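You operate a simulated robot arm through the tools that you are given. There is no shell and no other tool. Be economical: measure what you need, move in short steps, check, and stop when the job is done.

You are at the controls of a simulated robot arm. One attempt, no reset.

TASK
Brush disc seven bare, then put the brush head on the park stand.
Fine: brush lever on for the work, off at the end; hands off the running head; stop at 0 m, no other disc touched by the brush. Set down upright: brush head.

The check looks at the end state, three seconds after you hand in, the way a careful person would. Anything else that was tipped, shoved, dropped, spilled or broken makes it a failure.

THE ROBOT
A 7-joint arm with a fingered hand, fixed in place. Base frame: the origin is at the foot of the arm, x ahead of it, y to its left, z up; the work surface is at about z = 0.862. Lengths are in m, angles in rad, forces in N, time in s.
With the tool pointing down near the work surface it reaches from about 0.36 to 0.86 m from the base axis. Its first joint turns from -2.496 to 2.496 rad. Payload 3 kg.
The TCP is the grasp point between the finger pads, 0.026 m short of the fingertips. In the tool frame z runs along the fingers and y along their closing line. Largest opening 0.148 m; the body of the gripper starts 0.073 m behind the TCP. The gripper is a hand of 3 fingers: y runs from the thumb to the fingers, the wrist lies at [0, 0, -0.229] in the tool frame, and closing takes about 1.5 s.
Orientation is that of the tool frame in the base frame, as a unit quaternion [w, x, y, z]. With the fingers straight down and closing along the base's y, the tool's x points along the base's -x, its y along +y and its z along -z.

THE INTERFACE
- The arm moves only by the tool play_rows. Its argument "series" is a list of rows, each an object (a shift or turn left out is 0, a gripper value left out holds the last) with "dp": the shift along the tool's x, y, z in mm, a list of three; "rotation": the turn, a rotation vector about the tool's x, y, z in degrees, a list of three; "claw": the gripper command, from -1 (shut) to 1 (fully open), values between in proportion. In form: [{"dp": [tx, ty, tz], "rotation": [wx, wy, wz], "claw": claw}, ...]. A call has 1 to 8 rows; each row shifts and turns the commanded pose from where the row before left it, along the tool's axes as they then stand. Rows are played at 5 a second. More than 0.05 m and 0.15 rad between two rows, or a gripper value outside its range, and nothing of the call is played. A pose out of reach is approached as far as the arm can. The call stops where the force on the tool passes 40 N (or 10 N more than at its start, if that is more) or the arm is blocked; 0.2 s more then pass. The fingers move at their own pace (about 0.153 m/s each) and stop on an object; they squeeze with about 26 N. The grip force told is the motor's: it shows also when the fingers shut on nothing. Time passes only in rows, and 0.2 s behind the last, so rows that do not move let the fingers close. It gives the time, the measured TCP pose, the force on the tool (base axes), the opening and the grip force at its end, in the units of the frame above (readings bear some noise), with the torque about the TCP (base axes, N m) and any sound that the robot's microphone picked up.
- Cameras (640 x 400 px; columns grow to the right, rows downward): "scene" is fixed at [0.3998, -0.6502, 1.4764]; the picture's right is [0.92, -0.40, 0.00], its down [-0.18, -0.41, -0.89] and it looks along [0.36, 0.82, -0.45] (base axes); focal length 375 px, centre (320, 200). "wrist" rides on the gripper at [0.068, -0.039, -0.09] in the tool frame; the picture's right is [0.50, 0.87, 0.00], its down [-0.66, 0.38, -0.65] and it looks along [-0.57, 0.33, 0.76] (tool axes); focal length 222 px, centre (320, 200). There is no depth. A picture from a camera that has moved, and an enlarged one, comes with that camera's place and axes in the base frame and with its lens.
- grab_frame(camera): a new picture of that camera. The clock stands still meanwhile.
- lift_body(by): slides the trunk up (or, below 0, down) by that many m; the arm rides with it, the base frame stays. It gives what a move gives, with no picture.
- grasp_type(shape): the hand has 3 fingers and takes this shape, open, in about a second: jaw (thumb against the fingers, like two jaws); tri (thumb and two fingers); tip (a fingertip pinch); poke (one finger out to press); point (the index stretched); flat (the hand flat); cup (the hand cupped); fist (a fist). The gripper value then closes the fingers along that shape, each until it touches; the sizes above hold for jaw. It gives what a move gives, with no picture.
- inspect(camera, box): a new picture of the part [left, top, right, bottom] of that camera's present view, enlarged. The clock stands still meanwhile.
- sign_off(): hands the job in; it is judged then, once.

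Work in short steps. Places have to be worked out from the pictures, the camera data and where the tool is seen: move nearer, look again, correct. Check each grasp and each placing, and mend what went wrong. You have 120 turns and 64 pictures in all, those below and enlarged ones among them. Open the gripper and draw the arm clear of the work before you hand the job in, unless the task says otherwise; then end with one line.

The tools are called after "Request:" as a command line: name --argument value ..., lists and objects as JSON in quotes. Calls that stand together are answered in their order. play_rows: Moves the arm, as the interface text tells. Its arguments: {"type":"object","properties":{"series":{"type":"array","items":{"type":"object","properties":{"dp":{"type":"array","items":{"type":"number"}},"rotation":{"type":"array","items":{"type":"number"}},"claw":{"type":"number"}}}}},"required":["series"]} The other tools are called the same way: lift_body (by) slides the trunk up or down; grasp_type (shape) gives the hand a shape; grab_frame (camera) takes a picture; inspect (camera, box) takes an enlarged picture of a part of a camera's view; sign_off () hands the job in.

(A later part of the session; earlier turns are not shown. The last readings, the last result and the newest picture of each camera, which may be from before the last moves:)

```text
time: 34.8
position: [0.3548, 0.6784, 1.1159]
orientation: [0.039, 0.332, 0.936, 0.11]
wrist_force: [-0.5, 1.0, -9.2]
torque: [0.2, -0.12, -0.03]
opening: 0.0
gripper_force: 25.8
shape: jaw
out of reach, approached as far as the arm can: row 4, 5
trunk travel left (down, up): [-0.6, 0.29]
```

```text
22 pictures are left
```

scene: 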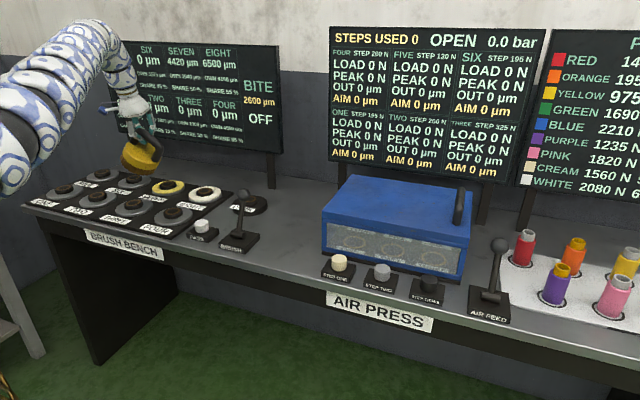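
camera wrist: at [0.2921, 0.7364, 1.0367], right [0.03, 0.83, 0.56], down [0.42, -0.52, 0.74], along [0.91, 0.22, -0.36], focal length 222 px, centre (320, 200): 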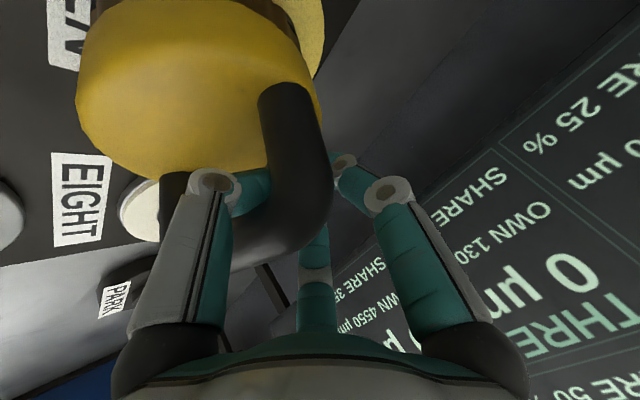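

Head hangs tilted but secure. I carry it across at this height, inside the park stand and behind the lever.

Request:
play_rows --series '[{"dp": [-30, 0, 0]}, {"dp": [-45, 0, 0]}, {"dp": [-45, 0, 0]}, {"dp": [-45, 0, 0]}, {"dp": [-45, 0, 0]}, {"dp": [-45, 0, 0]}, {"dp": [-40, 0, 0]}, {}]'

Request:
play_rows --series '[{"rotation": [0, 1.5, -7.5]}, {"rotation": [0, 1.5, -7.5]}, {"rotation": [0, 1.5, -7.5]}, {"rotation": [0, 1.5, -7.5]}, {"rotation": [0, 1.5, -7.5]}, {"rotation": [0, 1.5, -7.5]}, {}]'

Request:
grab_frame --camera "scene"

```text
time: 36.6
position: [0.5833, 0.4924, 1.118]
orientation: [0.04, 0.331, 0.936, 0.111]
wrist_force: [0.4, 1.2, -9.4]
torque: [0.18, -0.07, -0.03]
opening: 0.0001
gripper_force: 26.2
shape: jaw
trunk travel left (down, up): [-0.6, 0.29]
```

```text
time: 38.2
position: [0.5834, 0.4916, 1.1166]
orientation: [0.007, -0.061, 0.992, 0.112]
wrist_force: [-0.3, -0.7, -9.6]
torque: [0.21, 0.05, 0.05]
opening: 0.0
gripper_force: 26.6
shape: jaw
trunk travel left (down, up): [-0.6, 0.29]
```

```text
21 pictures are left
```

scene: 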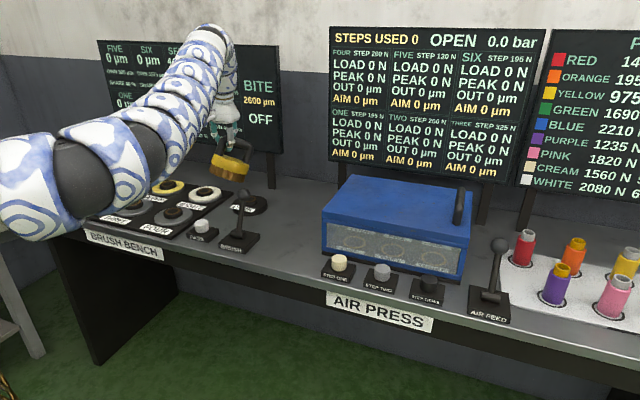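

Now on to above the free spot (0.68, 0.35), then finish the turn and take out the tilt.

Request:
play_rows --series '[{"dp": [-20, -37, -8]}, {"dp": [-20, -37, -8]}, {"dp": [-20, -37, -8]}, {"dp": [-20, -37, -8]}, {}]'

Request:
play_rows --series '[{"rotation": [6, 0, 0]}, {"rotation": [7, 0, 0]}, {"rotation": [0, 0, -7]}, {"rotation": [0, 0, -7]}, {"rotation": [0, 0, -6]}, {}]'

Request:
inspect --camera "scene" --box '[200, 90, 360, 270]'

Request:
grab_frame --camera "wrist"

```text
time: 39.4
position: [0.6806, 0.3527, 1.1186]
orientation: [0.007, -0.061, 0.992, 0.112]
wrist_force: [-0.9, -0.5, -9.3]
torque: [0.24, 0.05, -0.01]
opening: 0.0002
gripper_force: 26.1
shape: jaw
trunk travel left (down, up): [-0.6, 0.29]
```

```text
time: 40.8
position: [0.6815, 0.3508, 1.1167]
orientation: [0.013, -0.233, 0.972, -0.003]
wrist_force: [0.9, 0.5, -9.8]
torque: [0.27, 0.15, -0.01]
opening: 0.0002
gripper_force: 26.3
shape: jaw
trunk travel left (down, up): [-0.6, 0.29]
```

```text
2.22 times, centred on (280, 180) of scene
camera zoom: at [0.3998, -0.6502, 1.4764], right [0.92, -0.4, 0.0], down [-0.18, -0.41, -0.89], along [0.36, 0.82, -0.45], focal length 833 px, centre (409, 244)
```

zoom: 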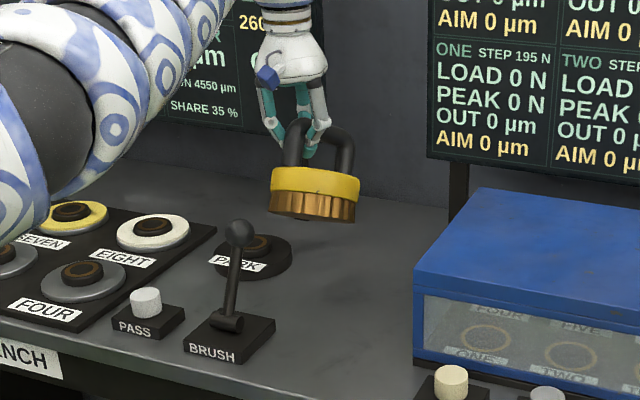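

```text
19 pictures are left
camera wrist: at [0.6369, 0.2866, 1.2059], right [-0.84, 0.55, -0.02], down [0.4, 0.63, 0.66], along [0.38, 0.55, -0.75], focal length 222 px, centre (320, 200)
```

wrist: 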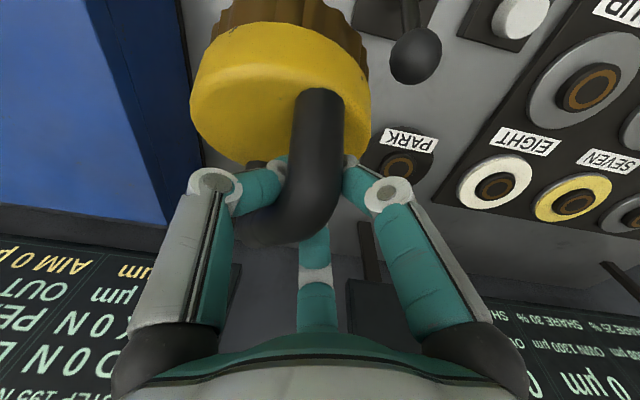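

The head hangs about 3 cm to the thumb side, over clear bench near (0.70, 0.32). I lower it toward the bench.

Request:
play_rows --series '[{"dp": [0, 0, 35]}, {"dp": [0, 0, 35]}, {"dp": [0, 0, 30]}, {"dp": [0, 0, 12]}, {}]'

Request:
inspect --camera "scene" --box '[200, 130, 360, 270]'

```text
time: 42.0
position: [0.6843, 0.3504, 1.005]
orientation: [0.012, -0.231, 0.973, -0.003]
wrist_force: [-0.3, 0.4, -9.3]
torque: [0.2, 0.09, 0.0]
opening: 0.0001
gripper_force: 26.0
shape: jaw
trunk travel left (down, up): [-0.6, 0.29]
```

```text
2.86 times, centred on (280, 200) of scene
camera zoom: at [0.3998, -0.6502, 1.4764], right [0.92, -0.4, 0.0], down [-0.18, -0.41, -0.89], along [0.36, 0.82, -0.45], focal length 1071 px, centre (434, 200)
```

zoom: 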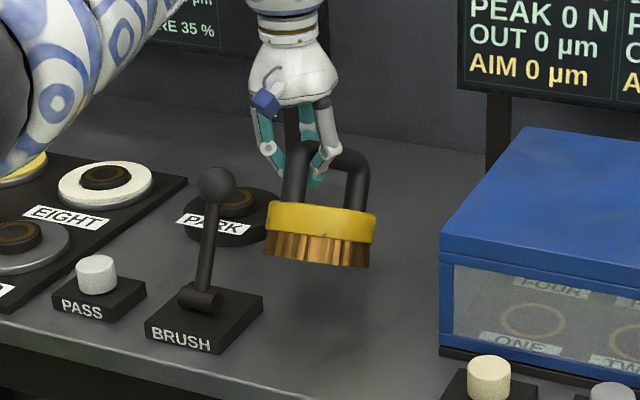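

Clear of everything; a couple of cm above the bench. Lowering further with force checks.

Request:
play_rows --series '[{"dp": [0, 0, 8]}, {"dp": [0, 0, 6]}, {}]'

Request:
play_rows --series '[{"dp": [0, 0, 5]}, {}]'

Request:
play_rows --series '[{"dp": [0, 0, 4]}, {}]'

```text
time: 42.8
position: [0.6857, 0.3498, 0.9902]
orientation: [0.013, -0.232, 0.973, -0.004]
wrist_force: [-0.5, -0.1, -9.1]
torque: [0.26, 0.12, 0.01]
opening: 0.0004
gripper_force: 25.5
shape: jaw
trunk travel left (down, up): [-0.6, 0.29]
```

```text
time: 43.4
position: [0.6847, 0.3503, 0.9875]
orientation: [0.013, -0.232, 0.973, -0.003]
wrist_force: [-0.2, -0.8, -9.8]
torque: [0.24, 0.13, -0.03]
opening: 0.0004
gripper_force: 25.9
shape: jaw
trunk travel left (down, up): [-0.6, 0.29]
```

```text
time: 44.0
position: [0.6842, 0.3503, 0.983]
orientation: [0.013, -0.232, 0.973, -0.003]
wrist_force: [-0.7, 0.3, -9.9]
torque: [0.27, 0.14, 0.0]
opening: 0.0
gripper_force: 25.9
shape: jaw
trunk travel left (down, up): [-0.6, 0.29]
```

Still hanging; I continue down.

Request:
play_rows --series '[{"dp": [0, 0, 5]}, {"dp": [0, 0, 4]}, {}]'

Request:
play_rows --series '[{"dp": [0, 0, 5]}, {"dp": [0, 0, 2]}, {}]'

Request:
inspect --camera "scene" --box '[220, 140, 320, 240]'

```text
time: 44.8
position: [0.6839, 0.3499, 0.9749]
orientation: [0.014, -0.231, 0.973, -0.003]
wrist_force: [-1.3, -2.0, 2.0]
torque: [0.06, 0.0, -0.04]
opening: 0.0005
gripper_force: 26.1
shape: jaw
trunk travel left (down, up): [-0.6, 0.29]
```

```text
time: 45.6
position: [0.6839, 0.3504, 0.9678]
orientation: [0.014, -0.231, 0.973, -0.003]
wrist_force: [-1.1, -2.9, -0.1]
torque: [0.06, 0.02, -0.08]
opening: 0.0002
gripper_force: 26.2
shape: jaw
trunk travel left (down, up): [-0.6, 0.29]
```

```text
4.00 times, centred on (270, 190) of scene
camera zoom: at [0.3998, -0.6502, 1.4764], right [0.92, -0.4, 0.0], down [-0.18, -0.41, -0.89], along [0.36, 0.82, -0.45], focal length 1500 px, centre (520, 240)
```

zoom: 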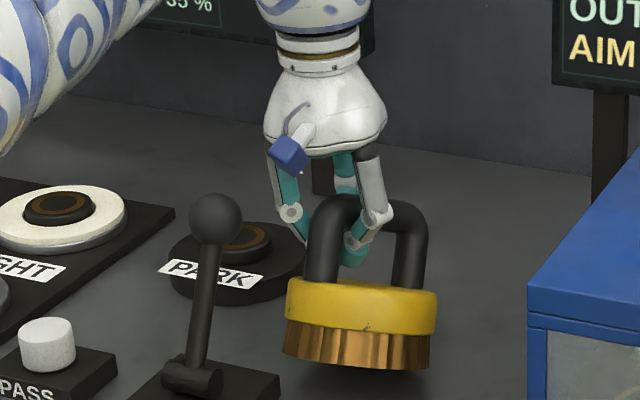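

Resting on the bench, slightly pitched. I open the hand in stages so it settles flat.

Request:
play_rows --series '[{"claw": -0.8}, {"claw": -0.6}, {}, {"claw": -0.4}, {"claw": -0.2}, {}, {}]'

Request:
inspect --camera "scene" --box '[220, 140, 320, 240]'

```text
time: 47.2
position: [0.6836, 0.3513, 0.9673]
orientation: [0.013, -0.231, 0.973, -0.003]
wrist_force: [1.1, -1.6, 0.2]
torque: [0.02, -0.01, 0.06]
opening: 0.0599
gripper_force: 0.0
shape: jaw
trunk travel left (down, up): [-0.6, 0.29]
```

```text
4.00 times, centred on (270, 190) of scene
camera zoom: at [0.3998, -0.6502, 1.4764], right [0.92, -0.4, 0.0], down [-0.18, -0.41, -0.89], along [0.36, 0.82, -0.45], focal length 1500 px, centre (520, 240)
```

zoom: 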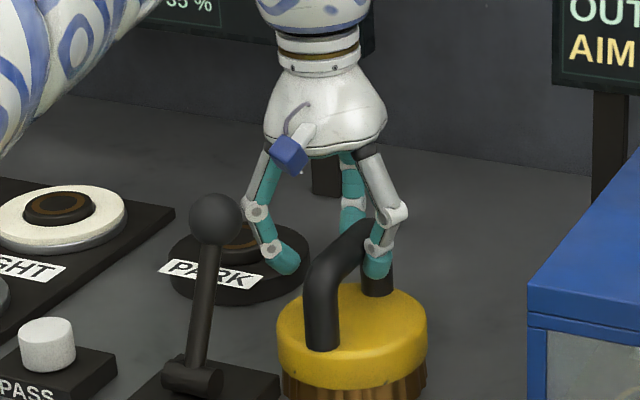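

The head now stands flat with its bar roughly radial, between the fingers. I rise out carefully.

Request:
play_rows --series '[{"claw": 0.1}, {"dp": [0, 0, -10]}, {"dp": [0, 0, -15]}, {}]'

Request:
play_rows --series '[{"dp": [0, 0, -35]}, {"dp": [0, 0, -45]}, {}]'

Request:
grab_frame --camera "wrist"

Request:
inspect --camera "scene" --box '[220, 140, 320, 240]'

```text
time: 48.2
position: [0.6844, 0.3514, 0.9918]
orientation: [0.013, -0.232, 0.973, -0.003]
wrist_force: [1.0, 0.0, 0.1]
torque: [-0.01, -0.03, -0.03]
opening: 0.0806
gripper_force: 0.1
shape: jaw
trunk travel left (down, up): [-0.6, 0.29]
```

```text
time: 49.0
position: [0.6832, 0.3515, 1.0737]
orientation: [0.012, -0.231, 0.973, -0.003]
wrist_force: [-0.4, -0.3, 0.1]
torque: [0.05, -0.01, -0.03]
opening: 0.0809
gripper_force: 0.0
shape: jaw
trunk travel left (down, up): [-0.6, 0.29]
```

```text
15 pictures are left
camera wrist: at [0.6395, 0.2859, 1.1612], right [-0.84, 0.55, -0.02], down [0.4, 0.63, 0.67], along [0.38, 0.55, -0.75], focal length 222 px, centre (320, 200)
```

wrist: 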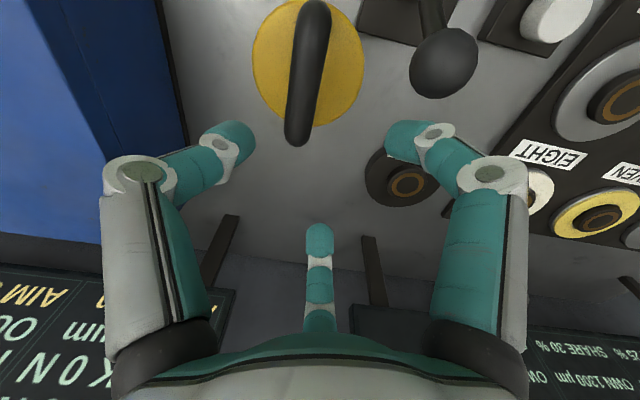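

```text
4.00 times, centred on (270, 190) of scene
camera zoom: at [0.3998, -0.6502, 1.4764], right [0.92, -0.4, 0.0], down [-0.18, -0.41, -0.89], along [0.36, 0.82, -0.45], focal length 1500 px, centre (520, 240)
```

zoom: 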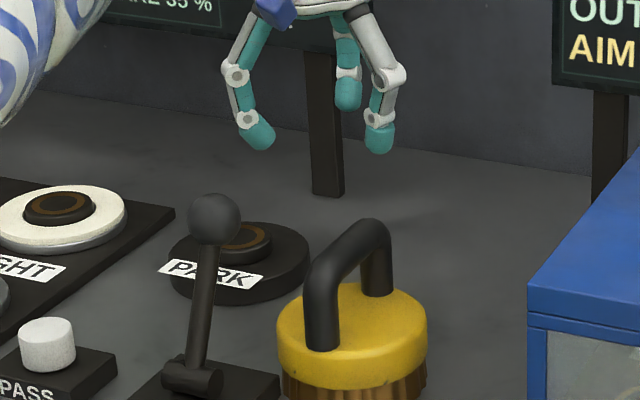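

From both views the bar centre is (0.679, 0.317), az ≈45.5°, z ≈0.967. Re-reading the scene rays without my earlier offset puts seven at about (0.392, 0.759) and park at (0.646, 0.525). I align with the bar, move over its centre, lean the hand along the bar (38°) and narrow the opening.

Request:
play_rows --series '[{"rotation": [0, 0, -6.2], "claw": -0.25}, {"rotation": [0, 0, -6.2]}, {"rotation": [0, 0, -6.1]}, {"dp": [14, -11, 10]}, {"dp": [13.4, -10.3, 10]}, {}]'

Request:
play_rows --series '[{"rotation": [0, -7.6, 0]}, {"rotation": [0, -7.6, 0]}, {"rotation": [0, -7.6, 0]}, {"rotation": [0, -7.6, 0]}, {"rotation": [0, -7.6, 0]}, {}]'

Request:
grab_frame --camera "wrist"

```text
time: 50.4
position: [0.6786, 0.3159, 1.0502]
orientation: [0.012, -0.385, 0.923, -0.005]
wrist_force: [0.6, 0.5, -0.4]
torque: [-0.02, 0.03, -0.05]
opening: 0.0558
gripper_force: 0.0
shape: jaw
trunk travel left (down, up): [-0.6, 0.29]
```

```text
time: 51.8
position: [0.6765, 0.3403, 1.0634]
orientation: [0.254, -0.405, 0.873, 0.095]
wrist_force: [-1.2, 0.0, -1.8]
torque: [0.03, -0.1, -0.04]
opening: 0.0554
gripper_force: 0.0
shape: jaw
out of reach, approached as far as the arm can: row 1, 2
trunk travel left (down, up): [-0.6, 0.29]
```

```text
13 pictures are left
camera wrist: at [0.6371, 0.2379, 1.106], right [-0.93, 0.24, -0.29], down [-0.17, 0.44, 0.88], along [0.34, 0.87, -0.36], focal length 222 px, centre (320, 200)
```

wrist: 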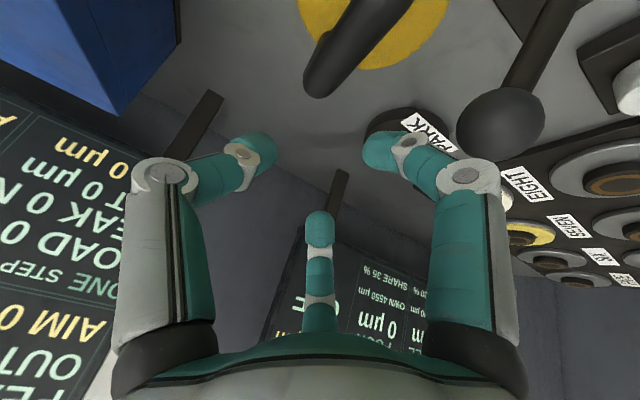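

Some early rows were limited but the lean is now about 32°. I add the rest and check that it is reached.

Request:
play_rows --series '[{"rotation": [0, -4, 0]}, {"rotation": [0, -3, 0]}, {}]'

```text
time: 52.6
position: [0.677, 0.3399, 1.0645]
orientation: [0.306, -0.399, 0.856, 0.121]
wrist_force: [0.1, 0.2, -0.7]
torque: [0.0, -0.02, -0.02]
opening: 0.0554
gripper_force: 0.1
shape: jaw
trunk travel left (down, up): [-0.6, 0.29]
```

Lean is 38°. I correct the yaw by ~4°, move over the bar centre and descend to about z=0.985.

Request:
play_rows --series '[{"rotation": [2.36, 0.14, 2.98]}, {"dp": [10.7, -8.5, 1.5]}, {"dp": [10.8, -8.5, 1.5]}, {}, {"dp": [18.6, 1.1, 23.5]}, {"dp": [18.6, 1.1, 23.5]}, {}]'

Request:
grab_frame --camera "wrist"

```text
time: 54.2
position: [0.6781, 0.3175, 0.9884]
orientation: [0.31, -0.37, 0.869, 0.111]
wrist_force: [-1.2, -0.3, -1.1]
torque: [-0.02, -0.01, -0.02]
opening: 0.0555
gripper_force: 0.0
shape: jaw
trunk travel left (down, up): [-0.6, 0.29]
```

```text
12 pictures are left
camera wrist: at [0.6293, 0.2141, 1.0182], right [-0.88, 0.32, -0.34], down [-0.22, 0.37, 0.9], along [0.42, 0.87, -0.25], focal length 222 px, centre (320, 200)
```

wrist: 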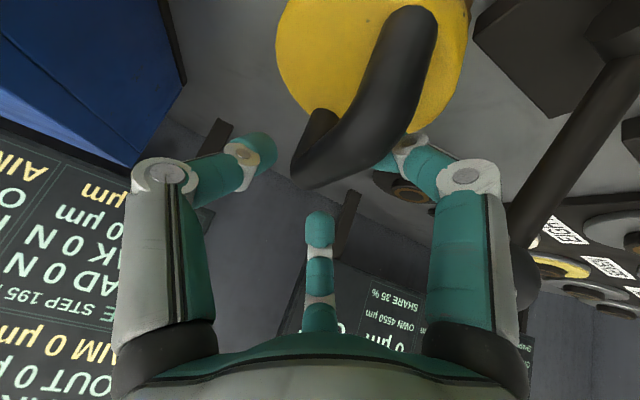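

The near end of the bar looks further along than I predicted; I check with the scene camera.

Request:
inspect --camera "scene" --box '[220, 140, 320, 240]'

```text
4.00 times, centred on (270, 190) of scene
camera zoom: at [0.3998, -0.6502, 1.4764], right [0.92, -0.4, 0.0], down [-0.18, -0.41, -0.89], along [0.36, 0.82, -0.45], focal length 1500 px, centre (520, 240)
```

zoom: 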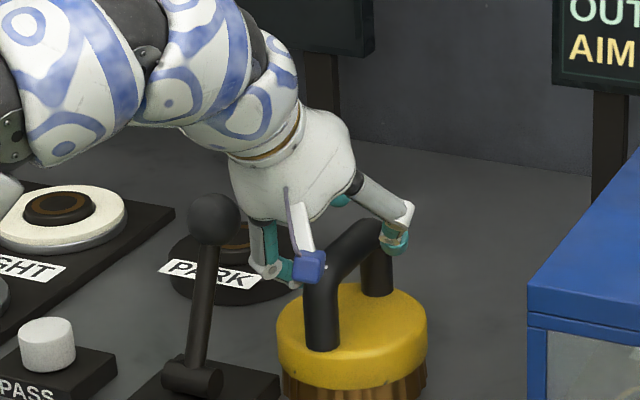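

The head hasn't moved and the fingers straddle the bar. I lower 2 cm more and close.

Request:
play_rows --series '[{"dp": [6.2, 0.4, 7.8]}, {"dp": [6.2, 0.4, 7.8]}, {}, {"claw": -0.6}, {"claw": -1}, {}, {}, {}]'

Request:
grab_frame --camera "wrist"

```text
time: 56.0
position: [0.6778, 0.3176, 0.9687]
orientation: [0.31, -0.37, 0.869, 0.11]
wrist_force: [-0.8, 0.6, -9.1]
torque: [-0.01, 0.08, -0.01]
opening: 0.0111
gripper_force: 25.8
shape: jaw
trunk travel left (down, up): [-0.6, 0.29]
```

```text
10 pictures are left
camera wrist: at [0.6301, 0.2144, 0.9981], right [-0.88, 0.32, -0.34], down [-0.22, 0.37, 0.9], along [0.42, 0.87, -0.25], focal length 222 px, centre (320, 200)
```

wrist: 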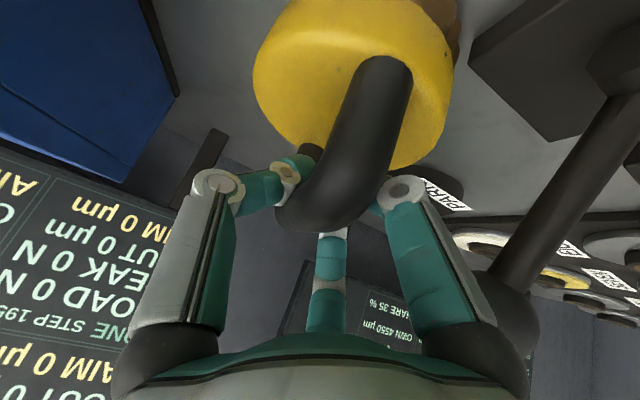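

Centred grip (torque near zero). I lift 18 cm straight up.

Request:
play_rows --series '[{"dp": [-12, -0.7, -15.2]}, {"dp": [-24, -1.5, -30.5]}, {"dp": [-27.9, -1.7, -35.3]}, {"dp": [-27.9, -1.7, -35.3]}, {"dp": [-20, -1.2, -25]}, {}]'

```text
time: 57.4
position: [0.6784, 0.3188, 1.1497]
orientation: [0.31, -0.371, 0.869, 0.11]
wrist_force: [0.5, 1.9, -9.9]
torque: [-0.04, 0.05, -0.01]
opening: 0.0102
gripper_force: 25.5
shape: jaw
trunk travel left (down, up): [-0.6, 0.29]
```

Holding well. First leg back, behind the lever.

Request:
play_rows --series '[{"dp": [-6, 22, 3.5]}, {"dp": [-10.5, 39.5, 6.4]}, {"dp": [-10.5, 39.5, 6.4]}, {"dp": [-10.5, 39.5, 6.4]}, {"dp": [-10.5, 39.5, 6.4]}, {"dp": [-4.5, 17, 2.8]}, {}]'

Request:
play_rows --series '[{"rotation": [-4.1, -0.25, -5.2]}, {"rotation": [-4.1, -0.25, -5.2]}, {"rotation": [-4.1, -0.25, -5.2]}, {}]'

```text
time: 59.0
position: [0.5842, 0.5012, 1.1483]
orientation: [0.31, -0.369, 0.869, 0.11]
wrist_force: [-0.3, 0.1, -9.7]
torque: [-0.04, 0.08, -0.01]
opening: 0.0102
gripper_force: 26.0
shape: jaw
trunk travel left (down, up): [-0.6, 0.29]
```

```text
time: 60.0
position: [0.5824, 0.4999, 1.1492]
orientation: [0.286, -0.515, 0.791, 0.162]
wrist_force: [-0.2, 0.3, -10.0]
torque: [-0.04, 0.05, -0.06]
opening: 0.0101
gripper_force: 26.2
shape: jaw
trunk travel left (down, up): [-0.6, 0.29]
```

Lean now points along seven's direction. I carry on to above seven (0.392, 0.756).

Request:
play_rows --series '[{"dp": [-9, 20, 6]}, {"dp": [-18, 39.9, 12.3]}, {"dp": [-18, 39.9, 12.3]}, {"dp": [-18, 39.9, 12.3]}, {"dp": [-18, 39.9, 12.3]}, {"dp": [-18, 39.9, 12.3]}, {"dp": [-18, 39.9, 12.3]}, {"dp": [-9, 20, 6]}]'

```text
time: 61.8
position: [0.3897, 0.7562, 1.1488]
orientation: [0.286, -0.514, 0.792, 0.161]
wrist_force: [0.0, -1.3, -10.1]
torque: [-0.12, 0.04, -0.01]
opening: 0.0096
gripper_force: 26.0
shape: jaw
trunk travel left (down, up): [-0.6, 0.29]
```

Over seven. I descend to about 2.5 cm above the disc and look.

Request:
play_rows --series '[{"dp": [15, 0.9, 19]}, {"dp": [24, 1.5, 30.3]}, {"dp": [24, 1.5, 30.3]}, {"dp": [20, 1.3, 25.3]}, {}]'

Request:
inspect --camera "scene" --box '[130, 120, 210, 210]'

```text
time: 63.0
position: [0.3899, 0.7554, 1.0159]
orientation: [0.286, -0.515, 0.792, 0.163]
wrist_force: [0.4, 0.3, -9.0]
torque: [-0.1, 0.04, 0.0]
opening: 0.0096
gripper_force: 25.9
shape: jaw
trunk travel left (down, up): [-0.6, 0.29]
```

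```text
4.44 times, centred on (170, 165) of scene
camera zoom: at [0.3998, -0.6502, 1.4764], right [0.92, -0.4, 0.0], down [-0.18, -0.41, -0.89], along [0.36, 0.82, -0.45], focal length 1666 px, centre (987, 356)
```

zoom: 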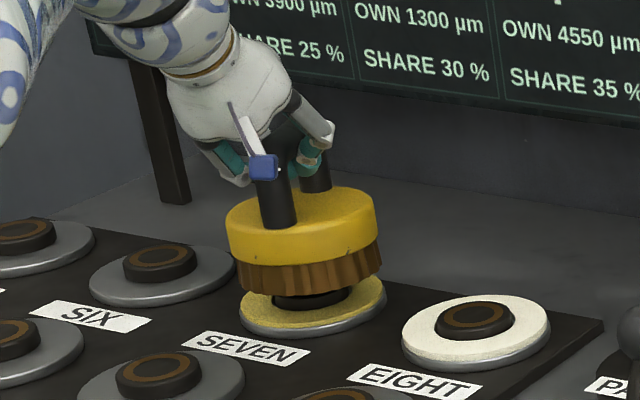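

Aligned in both directions. I lower 22 mm, then in small steps with force checks.

Request:
play_rows --series '[{"dp": [6.8, 0.4, 8.6]}, {"dp": [5, 0.3, 6.3]}, {}]'

Request:
play_rows --series '[{"dp": [2.5, 0.15, 3.1]}, {}]'

Request:
play_rows --series '[{"dp": [1.6, 0.1, 2]}, {}]'

```text
time: 63.8
position: [0.3906, 0.756, 0.9964]
orientation: [0.286, -0.515, 0.792, 0.161]
wrist_force: [-0.5, 0.5, -9.5]
torque: [-0.06, 0.07, 0.02]
opening: 0.0099
gripper_force: 26.0
shape: jaw
trunk travel left (down, up): [-0.6, 0.29]
```

```text
time: 64.4
position: [0.3912, 0.756, 0.9922]
orientation: [0.287, -0.515, 0.792, 0.162]
wrist_force: [0.1, 0.4, -8.1]
torque: [0.05, 0.03, 0.01]
opening: 0.0098
gripper_force: 26.1
shape: jaw
trunk travel left (down, up): [-0.6, 0.29]
```

```text
time: 65.0
position: [0.3911, 0.7548, 0.9899]
orientation: [0.287, -0.514, 0.792, 0.162]
wrist_force: [0.1, -2.0, -1.4]
torque: [0.0, -0.03, 0.01]
opening: 0.0097
gripper_force: 25.9
shape: jaw
trunk travel left (down, up): [-0.6, 0.29]
```

Seated (−1.4 N). One tiny step more, then I open in stages.

Request:
play_rows --series '[{"dp": [0.6, 0, 0.8]}, {"claw": -0.75}, {}, {"claw": -0.5}, {}, {"claw": -0.25}, {}, {}]'

Request:
inspect --camera "scene" --box '[130, 120, 210, 210]'

```text
time: 66.8
position: [0.3911, 0.7545, 0.9906]
orientation: [0.286, -0.514, 0.792, 0.162]
wrist_force: [0.2, -0.7, 0.4]
torque: [0.02, 0.01, 0.02]
opening: 0.0551
gripper_force: 0.0
shape: jaw
trunk travel left (down, up): [-0.6, 0.29]
```

```text
4.44 times, centred on (170, 165) of scene
camera zoom: at [0.3998, -0.6502, 1.4764], right [0.92, -0.4, 0.0], down [-0.18, -0.41, -0.89], along [0.36, 0.82, -0.45], focal length 1666 px, centre (987, 356)
```

zoom: 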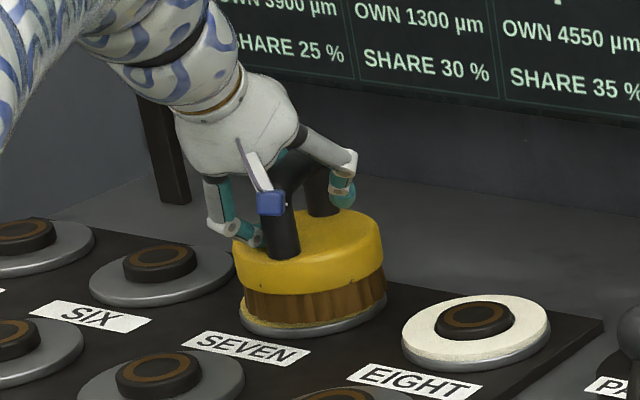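

Seated level and the hand is free of it. I withdraw straight up, then check the board when the lever is on.

Request:
play_rows --series '[{"dp": [-9, -0.6, -11.7]}, {"dp": [-15, -0.9, -19]}, {"dp": [-23.2, -1.4, -29.3]}, {"dp": [-23.2, -1.4, -29.3]}, {"dp": [-23.2, -1.4, -29.3]}, {}]'

Request:
play_rows --series '[{"dp": [18, -39.9, -12.3]}, {"dp": [18, -39.9, -12.3]}, {"dp": [18, -39.9, -12.3]}, {"dp": [18, -39.9, -12.3]}, {"dp": [18, -39.9, -12.3]}, {"dp": [18, -39.9, -12.3]}, {"dp": [9, -20, -6], "claw": -1}, {}]'

Request:
play_rows --series '[{"rotation": [0, 7.6, 0]}, {"rotation": [0, 7.6, 0]}, {"rotation": [0, 7.6, 0]}, {"rotation": [0, 7.6, 0]}, {"rotation": [0, 8, 0]}, {}]'

```text
time: 68.2
position: [0.3895, 0.7543, 1.1403]
orientation: [0.286, -0.515, 0.792, 0.161]
wrist_force: [0.2, -0.7, -0.6]
torque: [0.02, -0.02, 0.0]
opening: 0.0554
gripper_force: 0.0
shape: jaw
trunk travel left (down, up): [-0.6, 0.29]
```

```text
time: 70.0
position: [0.5651, 0.5172, 1.1395]
orientation: [0.286, -0.514, 0.792, 0.161]
wrist_force: [-0.5, -1.1, -0.8]
torque: [0.1, -0.05, -0.01]
opening: 0.0
gripper_force: 26.1
shape: jaw
trunk travel left (down, up): [-0.6, 0.29]
```

```text
time: 71.4
position: [0.5644, 0.5199, 1.1407]
orientation: [0.01, -0.54, 0.842, -0.018]
wrist_force: [-0.7, 0.8, -0.3]
torque: [-0.07, -0.05, -0.01]
opening: 0.0
gripper_force: 26.0
shape: jaw
trunk travel left (down, up): [-0.6, 0.29]
```

Hand is vertical with fingers shut. The lever knob works out at (0.593, 0.350, 0.996), leaning back from its pivot; I go behind it to pull it toward the front.

Request:
play_rows --series '[{"dp": [22.5, -30.5, 0]}, {"dp": [22.5, -30.5, 0]}, {"dp": [22.5, -30.5, 0]}, {"dp": [22.5, -30.5, 0]}, {"dp": [0, 0, 40]}, {"dp": [0, 0, 40]}, {}]'

Request:
grab_frame --camera "wrist"

```text
time: 73.0
position: [0.6437, 0.383, 1.0659]
orientation: [0.01, -0.539, 0.842, -0.017]
wrist_force: [-0.5, -0.3, -0.7]
torque: [0.04, 0.02, 0.04]
opening: 0.0001
gripper_force: 26.1
shape: jaw
trunk travel left (down, up): [-0.6, 0.29]
```

```text
7 pictures are left
camera wrist: at [0.6478, 0.3073, 1.1567], right [-1.0, -0.09, -0.03], down [-0.09, 0.76, 0.64], along [-0.03, 0.64, -0.77], focal length 222 px, centre (320, 200)
```

wrist: 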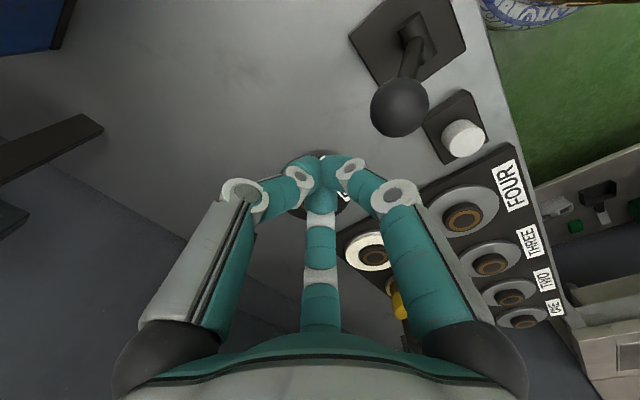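

Knob confirmed at (0.594, 0.352), button at about (0.472, 0.405). I line up behind the knob, go down, and pull it toward the front.

Request:
play_rows --series '[{"dp": [-5, 13, 0]}, {"dp": [0, 0, 35]}, {"dp": [0, 0, 35]}, {}]'

Request:
play_rows --series '[{"dp": [14, 5.1, 0]}, {"dp": [19, 6.8, 0]}, {"dp": [19, 6.8, 0]}, {"dp": [19, 6.8, 0]}, {"dp": [19, 6.8, 0]}, {"dp": [19, 6.8, 2]}, {}]'

```text
time: 74.0
position: [0.6352, 0.3913, 0.9944]
orientation: [0.01, -0.539, 0.842, -0.016]
wrist_force: [0.2, 0.6, 0.6]
torque: [0.0, -0.02, 0.01]
opening: 0.0001
gripper_force: 25.7
shape: jaw
trunk travel left (down, up): [-0.6, 0.29]
```

```text
time: 75.6
position: [0.6039, 0.3598, 0.9931]
orientation: [0.01, -0.539, 0.842, -0.017]
wrist_force: [0.4, 0.3, 0.1]
torque: [-0.01, -0.01, -0.01]
opening: 0.0002
gripper_force: 26.5
shape: jaw
out of reach, approached as far as the arm can: row 3, 4, 5, 6
trunk travel left (down, up): [-0.6, 0.29]
```

A joint limit from the hand's turn stopped it. I back off, turn the hand −40°, and pull again.

Request:
play_rows --series '[{"dp": [-20, -7, 0]}, {"dp": [-10, -4, 0]}, {"rotation": [0, 0, 8]}, {"rotation": [0, 0, 8]}, {"rotation": [0, 0, 8]}, {"rotation": [0, 0, 8]}, {"rotation": [0, 0, 8]}, {}]'

```text
time: 77.4
position: [0.6268, 0.3823, 0.9933]
orientation: [0.015, -0.218, 0.976, -0.011]
wrist_force: [-0.3, -0.3, 0.3]
torque: [-0.01, -0.01, -0.02]
opening: 0.0002
gripper_force: 26.6
shape: jaw
trunk travel left (down, up): [-0.6, 0.29]
```

Now pull again.

Request:
play_rows --series '[{"dp": [15, -5.5, 0]}, {"dp": [19, -7, 0]}, {"dp": [19, -7, 0]}, {"dp": [19, -7, 0]}, {"dp": [19, -7, 0]}, {"dp": [17, -6.2, 2]}, {}]'

Request:
grab_frame --camera "scene"

```text
time: 79.0
position: [0.6016, 0.3557, 0.9935]
orientation: [0.016, -0.22, 0.975, -0.011]
wrist_force: [0.1, -0.2, -0.5]
torque: [0.02, 0.04, -0.01]
opening: 0.0
gripper_force: 25.9
shape: jaw
out of reach, approached as far as the arm can: row 3, 4, 5, 6
trunk travel left (down, up): [-0.6, 0.29]
```

```text
6 pictures are left
```

scene: 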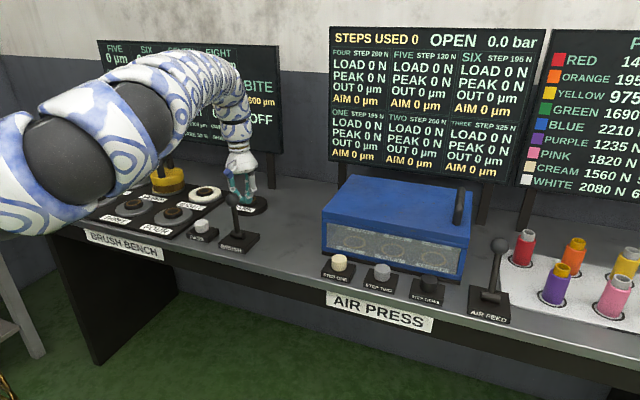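

The arm can't come further in at this trunk height. I rise, bring the trunk back up 0.2 m, and retry from there.

Request:
play_rows --series '[{"dp": [-15, 5, 0]}, {"dp": [0, 0, -40]}, {"dp": [0, 0, -40]}, {}]'

Request:
lift_body --by 0.2

Request:
play_rows --series '[{"dp": [-5, 1, 45]}, {"dp": [-5, 1, 45]}, {"dp": [0, 0, 45]}, {"dp": [0, 0, 45]}, {"dp": [0, 0, 45]}, {}]'

```text
time: 80.0
position: [0.6111, 0.3694, 1.075]
orientation: [0.015, -0.219, 0.976, -0.012]
wrist_force: [-0.6, -0.5, -0.5]
torque: [-0.03, -0.01, -0.01]
opening: 0.0
gripper_force: 25.8
shape: jaw
trunk travel left (down, up): [-0.6, 0.29]
```

```text
time: 82.1
position: [0.6103, 0.37, 1.274]
orientation: [0.016, -0.219, 0.975, -0.012]
wrist_force: [-0.8, -0.2, -0.5]
torque: [0.01, -0.02, -0.01]
opening: 0.0
gripper_force: 25.7
shape: jaw
trunk travel left (down, up): [-0.8, 0.09]
```

```text
time: 83.5
position: [0.6255, 0.3741, 1.0486]
orientation: [0.015, -0.218, 0.976, -0.012]
wrist_force: [0.2, -0.7, -0.1]
torque: [0.01, 0.01, 0.02]
opening: 0.0
gripper_force: 26.2
shape: jaw
trunk travel left (down, up): [-0.8, 0.09]
```

Lower behind the knob again and pull forward.

Request:
play_rows --series '[{"dp": [0, 0, 30]}, {"dp": [0, 0, 26]}, {}]'

Request:
play_rows --series '[{"dp": [15, -5.5, 0]}, {"dp": [19, -7, 0]}, {"dp": [19, -7, 0]}, {"dp": [19, -7, 0]}, {"dp": [19, -7, 0]}, {"dp": [17, -6.2, 2]}, {}]'

```text
time: 84.3
position: [0.6285, 0.3731, 0.9925]
orientation: [0.015, -0.219, 0.976, -0.012]
wrist_force: [-0.1, -0.8, 0.0]
torque: [0.0, -0.01, 0.01]
opening: 0.0001
gripper_force: 25.9
shape: jaw
trunk travel left (down, up): [-0.8, 0.09]
```

```text
time: 85.8
position: [0.5438, 0.2957, 0.9833]
orientation: [0.011, -0.219, 0.976, -0.006]
wrist_force: [11.5, 19.8, -6.6]
torque: [-0.04, -0.35, -0.3]
opening: 0.0
gripper_force: 26.0
shape: jaw
trunk travel left (down, up): [-0.8, 0.09]
stopped in row 7: the force on the tool passed its limit at 46 N (the readings are from after the stop); the commanded pose is now the measured one
```

Lever hit its end stop. I back off a little and check the board.

Request:
play_rows --series '[{"dp": [-6, 2.2, 0]}, {"dp": [-12, 4, 0]}, {"dp": [0, 0, -40]}, {"dp": [0, 0, -45]}, {}]'

Request:
inspect --camera "scene" --box '[90, 40, 290, 250]'

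```text
time: 87.0
position: [0.5644, 0.3203, 1.0577]
orientation: [0.007, -0.219, 0.976, -0.009]
wrist_force: [-0.1, -0.6, 0.2]
torque: [-0.03, 0.0, -0.02]
opening: 0.0
gripper_force: 25.5
shape: jaw
out of reach, approached as far as the arm can: row 4
trunk travel left (down, up): [-0.8, 0.09]
```

```text
1.90 times, centred on (190, 145) of scene
camera zoom: at [0.3998, -0.6502, 1.4764], right [0.92, -0.4, 0.0], down [-0.18, -0.41, -0.89], along [0.36, 0.82, -0.45], focal length 714 px, centre (568, 305)
```

zoom: 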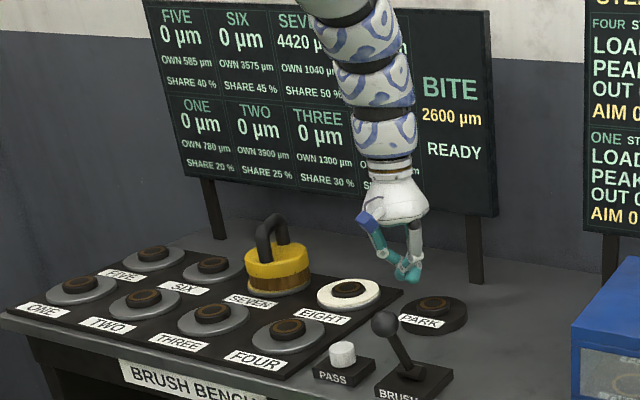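

Board shows READY, lever forward, head on seven. I move over the PASS button at about (0.470, 0.402).

Request:
play_rows --series '[{"dp": [16.7, 38, 0]}, {"dp": [16.7, 38, 0]}, {"dp": [16.7, 38, 0]}, {"dp": [0, 0, 35]}, {"dp": [0, 0, 35]}, {"dp": [0, 0, 25]}, {}]'

Request:
grab_frame --camera "wrist"

```text
time: 88.5
position: [0.4749, 0.4013, 0.9593]
orientation: [0.008, -0.219, 0.976, -0.008]
wrist_force: [-0.7, -0.5, 0.9]
torque: [0.02, 0.04, 0.03]
opening: 0.0002
gripper_force: 25.9
shape: jaw
trunk travel left (down, up): [-0.8, 0.09]
```

```text
4 pictures are left
camera wrist: at [0.4285, 0.3387, 1.0491], right [-0.82, 0.57, -0.02], down [0.42, 0.63, 0.65], along [0.39, 0.53, -0.76], focal length 222 px, centre (320, 200)
```

wrist: 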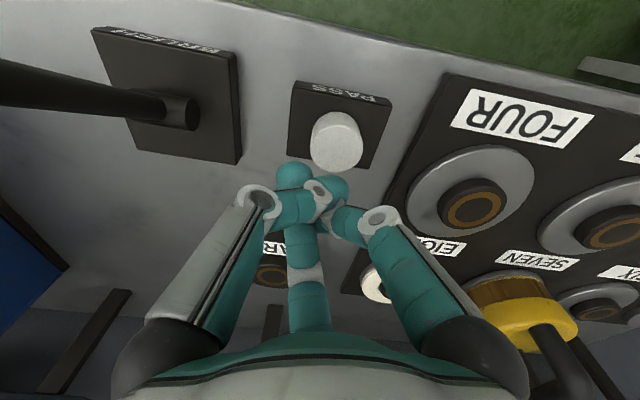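

Button top is at about (0.463, 0.404). I shift 12 mm and press in small steps.

Request:
play_rows --series '[{"dp": [10, 7, 0]}, {"dp": [0, 0, 12]}, {"dp": [0, 0, 8]}, {}]'

Request:
play_rows --series '[{"dp": [0, 0, 5]}, {}]'

```text
time: 89.5
position: [0.4631, 0.4029, 0.94]
orientation: [0.008, -0.219, 0.976, -0.008]
wrist_force: [-0.1, 0.5, -0.3]
torque: [-0.01, -0.01, 0.03]
opening: 0.0001
gripper_force: 26.2
shape: jaw
trunk travel left (down, up): [-0.8, 0.09]
```

```text
time: 90.2
position: [0.4619, 0.4041, 0.9353]
orientation: [0.009, -0.219, 0.976, -0.008]
wrist_force: [-1.4, -0.4, 0.3]
torque: [-0.02, 0.05, 0.0]
opening: 0.0
gripper_force: 26.3
shape: jaw
trunk travel left (down, up): [-0.8, 0.09]
```

No contact yet; continuing down.

Request:
play_rows --series '[{"dp": [0, 0, 4]}, {}]'

Request:
play_rows --series '[{"dp": [0, 0, 4]}, {}]'

```text
time: 90.8
position: [0.4629, 0.4021, 0.9321]
orientation: [0.008, -0.219, 0.976, -0.008]
wrist_force: [-0.5, -0.5, 0.0]
torque: [-0.04, 0.02, -0.02]
opening: 0.0001
gripper_force: 26.0
shape: jaw
trunk travel left (down, up): [-0.8, 0.09]
```

```text
time: 91.3
position: [0.4636, 0.4027, 0.9264]
orientation: [0.009, -0.218, 0.976, -0.008]
wrist_force: [-0.2, -0.2, -0.5]
torque: [0.0, -0.03, 0.0]
opening: 0.0
gripper_force: 26.1
shape: jaw
trunk travel left (down, up): [-0.8, 0.09]
```

Request:
play_rows --series '[{"dp": [0, 0, 4]}, {}]'

Request:
play_rows --series '[{"dp": [0, 0, 3]}, {}]'

```text
time: 92.0
position: [0.4625, 0.4029, 0.922]
orientation: [0.009, -0.219, 0.976, -0.008]
wrist_force: [0.3, 0.6, -0.6]
torque: [-0.04, 0.05, 0.01]
opening: 0.0
gripper_force: 26.3
shape: jaw
trunk travel left (down, up): [-0.8, 0.09]
```

```text
time: 92.5
position: [0.4641, 0.4025, 0.92]
orientation: [0.009, -0.22, 0.975, -0.008]
wrist_force: [0.1, 0.3, 0.6]
torque: [-0.01, 0.01, -0.01]
opening: 0.0001
gripper_force: 25.7
shape: jaw
trunk travel left (down, up): [-0.8, 0.09]
```

Still no contact at TCP 0.920; the tips may sit a bit shorter when shut. I continue carefully.

Request:
play_rows --series '[{"dp": [0, 0, 4]}, {}]'

Request:
play_rows --series '[{"dp": [0, 0, 3]}, {}]'

Request:
play_rows --series '[{"dp": [0, 0, 3]}, {}]'

```text
time: 93.2
position: [0.4633, 0.4032, 0.9163]
orientation: [0.008, -0.219, 0.976, -0.008]
wrist_force: [-0.2, 0.2, 1.6]
torque: [0.05, 0.02, 0.01]
opening: 0.0
gripper_force: 25.8
shape: jaw
trunk travel left (down, up): [-0.8, 0.09]
```

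```text
time: 93.8
position: [0.4628, 0.4035, 0.913]
orientation: [0.009, -0.219, 0.976, -0.008]
wrist_force: [-0.2, -0.5, 2.5]
torque: [0.02, 0.03, -0.02]
opening: 0.0001
gripper_force: 25.7
shape: jaw
trunk travel left (down, up): [-0.8, 0.09]
heard: click
```

```text
time: 94.3
position: [0.4638, 0.4022, 0.9105]
orientation: [0.009, -0.219, 0.976, -0.007]
wrist_force: [1.9, -1.0, 10.3]
torque: [0.09, 0.02, -0.02]
opening: 0.0
gripper_force: 26.1
shape: jaw
trunk travel left (down, up): [-0.8, 0.09]
```

Click heard. I rise off the button and move aside so the board is visible, letting the pass run.

Request:
play_rows --series '[{"dp": [0, 0, -20]}, {"dp": [0, 0, -45]}, {"dp": [0, 0, -45]}, {"dp": [0, 0, -30]}, {"dp": [-16.7, -38, 0]}, {"dp": [-16.7, -38, 0]}, {"dp": [-16.7, -38, 0]}, {}]'

Request:
play_rows --series '[{}, {}, {}, {}, {}, {}, {}, {}]'

Request:
inspect --camera "scene" --box '[90, 40, 290, 220]'

```text
time: 96.2
position: [0.5569, 0.3247, 1.0525]
orientation: [0.008, -0.219, 0.976, -0.009]
wrist_force: [-0.2, 0.4, 0.0]
torque: [-0.02, 0.01, -0.03]
opening: 0.0
gripper_force: 25.9
shape: jaw
out of reach, approached as far as the arm can: row 7
trunk travel left (down, up): [-0.8, 0.09]
```

```text
time: 98.0
position: [0.5566, 0.3232, 1.0527]
orientation: [0.007, -0.219, 0.976, -0.008]
wrist_force: [0.3, -0.2, 0.2]
torque: [0.0, -0.01, 0.0]
opening: 0.0
gripper_force: 25.6
shape: jaw
trunk travel left (down, up): [-0.8, 0.09]
```

```text
2.22 times, centred on (190, 130) of scene
camera zoom: at [0.3998, -0.6502, 1.4764], right [0.92, -0.4, 0.0], down [-0.18, -0.41, -0.89], along [0.36, 0.82, -0.45], focal length 833 px, centre (609, 356)
```

zoom: 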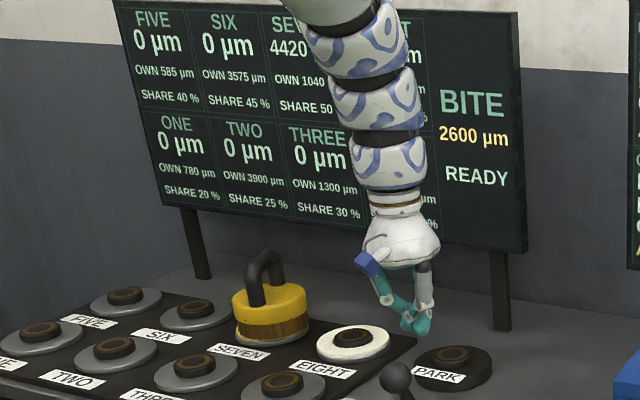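

The board is unchanged (4420, READY), so that press didn't count as a pass. I return and press more firmly, listening.

Request:
play_rows --series '[{"dp": [14.5, 35, 0]}, {"dp": [14.5, 35, 0]}, {"dp": [14.5, 35, 0]}, {"dp": [0, 0, 45]}, {"dp": [0, 0, 45]}, {"dp": [0, 0, 30]}, {}]'

```text
time: 99.5
position: [0.474, 0.4004, 0.9287]
orientation: [0.009, -0.22, 0.975, -0.008]
wrist_force: [0.7, -0.2, 0.7]
torque: [-0.02, -0.01, 0.01]
opening: 0.0
gripper_force: 26.1
shape: jaw
trunk travel left (down, up): [-0.8, 0.09]
```

Request:
play_rows --series '[{"dp": [8.7, 7.4, 0]}, {"dp": [0, 0, 8]}, {"dp": [0, 0, 5]}, {"dp": [0, 0, 4]}, {"dp": [0, 0, 3]}, {}, {}]'

Request:
play_rows --series '[{"dp": [0, 0, 1.5]}, {}, {}, {}]'

```text
time: 101.2
position: [0.465, 0.4013, 0.9094]
orientation: [0.009, -0.219, 0.976, -0.007]
wrist_force: [4.0, -3.0, 21.1]
torque: [0.16, 0.1, -0.02]
opening: 0.0
gripper_force: 26.0
shape: jaw
trunk travel left (down, up): [-0.8, 0.09]
heard: click
```

```text
time: 102.2
position: [0.4646, 0.401, 0.9083]
orientation: [0.008, -0.219, 0.976, -0.007]
wrist_force: [7.1, -4.1, 29.3]
torque: [0.27, 0.14, -0.01]
opening: 0.0002
gripper_force: 26.1
shape: jaw
trunk travel left (down, up): [-0.8, 0.09]
```

Fully pressed with a click. I release, move aside and check the board again.

Request:
play_rows --series '[{"dp": [0, 0, -20]}, {"dp": [0, 0, -45]}, {"dp": [0, 0, -45]}, {"dp": [0, 0, -30]}, {"dp": [-16.7, -38, 0]}, {"dp": [-16.7, -38, 0]}, {"dp": [-14, -32, 0]}, {}]'

Request:
inspect --camera "scene" --box '[90, 40, 290, 220]'

```text
time: 104.0
position: [0.5492, 0.3268, 1.0479]
orientation: [0.008, -0.219, 0.976, -0.009]
wrist_force: [0.3, 0.2, -0.1]
torque: [0.0, -0.03, -0.01]
opening: 0.0
gripper_force: 26.1
shape: jaw
trunk travel left (down, up): [-0.8, 0.09]
```

```text
2.22 times, centred on (190, 130) of scene
camera zoom: at [0.3998, -0.6502, 1.4764], right [0.92, -0.4, 0.0], down [-0.18, -0.41, -0.89], along [0.36, 0.82, -0.45], focal length 833 px, centre (609, 356)
```

zoom: 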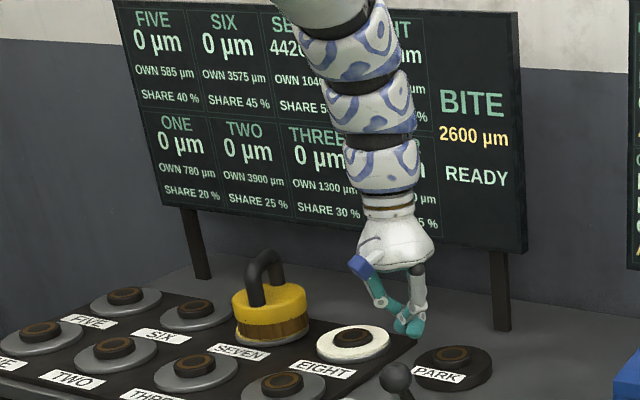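

Unchanged again, with only a click heard. Perhaps the pass must be held, so I press once more, hold it for several seconds, listen, and look at BITE/status while holding.

Request:
play_rows --series '[{"dp": [14.5, 34, 0]}, {"dp": [14.5, 34, 0]}, {"dp": [14.5, 34, 0]}, {"dp": [0, 0, 45]}, {"dp": [0, 0, 45]}, {"dp": [0, 0, 27]}, {}]'

```text
time: 105.5
position: [0.468, 0.4015, 0.9287]
orientation: [0.009, -0.219, 0.976, -0.008]
wrist_force: [0.5, 0.7, -0.8]
torque: [0.01, -0.04, 0.01]
opening: 0.0
gripper_force: 25.7
shape: jaw
trunk travel left (down, up): [-0.8, 0.09]
```

Request:
play_rows --series '[{"dp": [3.5, 3.5, 0]}, {"dp": [0, 0, 8]}, {"dp": [0, 0, 5]}, {"dp": [0, 0, 4]}, {}, {}, {}, {}]'

Request:
play_rows --series '[{"dp": [0, 0, 1.5]}, {}, {}, {}, {}, {}, {}, {}]'

Request:
play_rows --series '[{}, {}, {}, {}, {}, {}, {}, {}]'

```text
time: 107.3
position: [0.4636, 0.4001, 0.913]
orientation: [0.008, -0.219, 0.976, -0.007]
wrist_force: [1.0, 0.3, 2.1]
torque: [0.03, 0.0, -0.03]
opening: 0.0
gripper_force: 26.1
shape: jaw
trunk travel left (down, up): [-0.8, 0.09]
heard: click
```

```text
time: 109.2
position: [0.4642, 0.4, 0.9116]
orientation: [0.009, -0.219, 0.976, -0.008]
wrist_force: [0.1, -0.7, 2.5]
torque: [0.0, -0.02, 0.01]
opening: 0.0001
gripper_force: 25.9
shape: jaw
trunk travel left (down, up): [-0.8, 0.09]
```

```text
time: 111.0
position: [0.4638, 0.4014, 0.9109]
orientation: [0.009, -0.219, 0.976, -0.008]
wrist_force: [-0.1, 0.7, 4.1]
torque: [0.03, 0.02, 0.01]
opening: 0.0
gripper_force: 26.1
shape: jaw
trunk travel left (down, up): [-0.8, 0.09]
```

No running sound. I release, step aside and wait a few seconds before spending one of the two remaining pictures.

Request:
play_rows --series '[{"dp": [0, 0, -20]}, {"dp": [0, 0, -45]}, {"dp": [0, 0, -45]}, {"dp": [0, 0, -30]}, {"dp": [-16.7, -38, 0]}, {"dp": [-16.7, -38, 0]}, {"dp": [-14, -32, 0]}, {}]'

Request:
play_rows --series '[{"dp": [-40, -10, 0]}, {"dp": [-30, -10, 0]}, {}, {}, {}, {}, {}, {}]'

Request:
play_rows --series '[{}, {}, {}, {}, {}, {}, {}, {}]'

```text
time: 112.8
position: [0.5528, 0.3253, 1.053]
orientation: [0.007, -0.219, 0.976, -0.009]
wrist_force: [0.6, 0.8, 0.3]
torque: [-0.02, -0.02, -0.01]
opening: 0.0
gripper_force: 25.9
shape: jaw
out of reach, approached as far as the arm can: row 7
trunk travel left (down, up): [-0.8, 0.09]
```

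```text
time: 114.5
position: [0.6247, 0.3402, 1.0522]
orientation: [0.009, -0.22, 0.976, -0.008]
wrist_force: [0.6, -0.1, -0.1]
torque: [0.03, 0.01, -0.02]
opening: 0.0003
gripper_force: 26.0
shape: jaw
trunk travel left (down, up): [-0.8, 0.09]
```

```text
time: 116.3
position: [0.6262, 0.3396, 1.0515]
orientation: [0.009, -0.218, 0.976, -0.007]
wrist_force: [0.5, -1.0, 0.3]
torque: [0.0, 0.03, -0.04]
opening: 0.0
gripper_force: 25.8
shape: jaw
trunk travel left (down, up): [-0.8, 0.09]
```

Request:
inspect --camera "scene" --box '[125, 45, 285, 205]'

```text
2.50 times, centred on (205, 125) of scene
camera zoom: at [0.3998, -0.6502, 1.4764], right [0.92, -0.4, 0.0], down [-0.18, -0.41, -0.89], along [0.36, 0.82, -0.45], focal length 937 px, centre (608, 388)
```

zoom: 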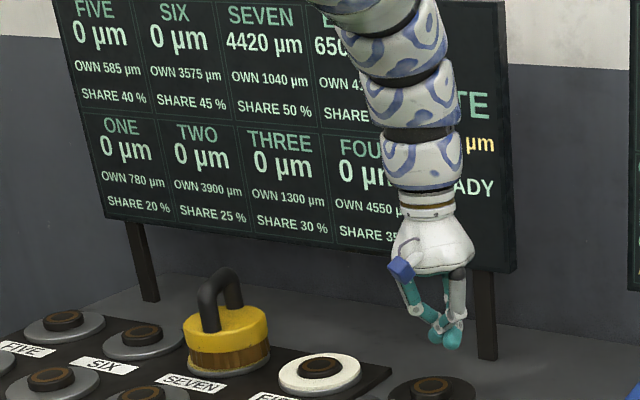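

Still 4420 with READY, so the presses aren't being applied; the likeliest cause is that the head isn't properly seated on seven. I must not touch a running head, so first the lever goes off: I move to the front side of the knob.

Request:
play_rows --series '[{"dp": [0, 0, -40]}, {"dp": [41, -8, 0]}, {"dp": [41, -8, 0]}, {"dp": [41, -8, 0]}, {"dp": [42, -8, 0]}, {}]'

```text
time: 117.8
position: [0.5541, 0.3142, 1.0371]
orientation: [0.007, -0.219, 0.976, -0.009]
wrist_force: [-0.9, -0.2, 0.7]
torque: [-0.02, -0.02, -0.01]
opening: 0.0
gripper_force: 26.1
shape: jaw
out of reach, approached as far as the arm can: row 2, 3, 4, 5
trunk travel left (down, up): [-0.8, 0.09]
```

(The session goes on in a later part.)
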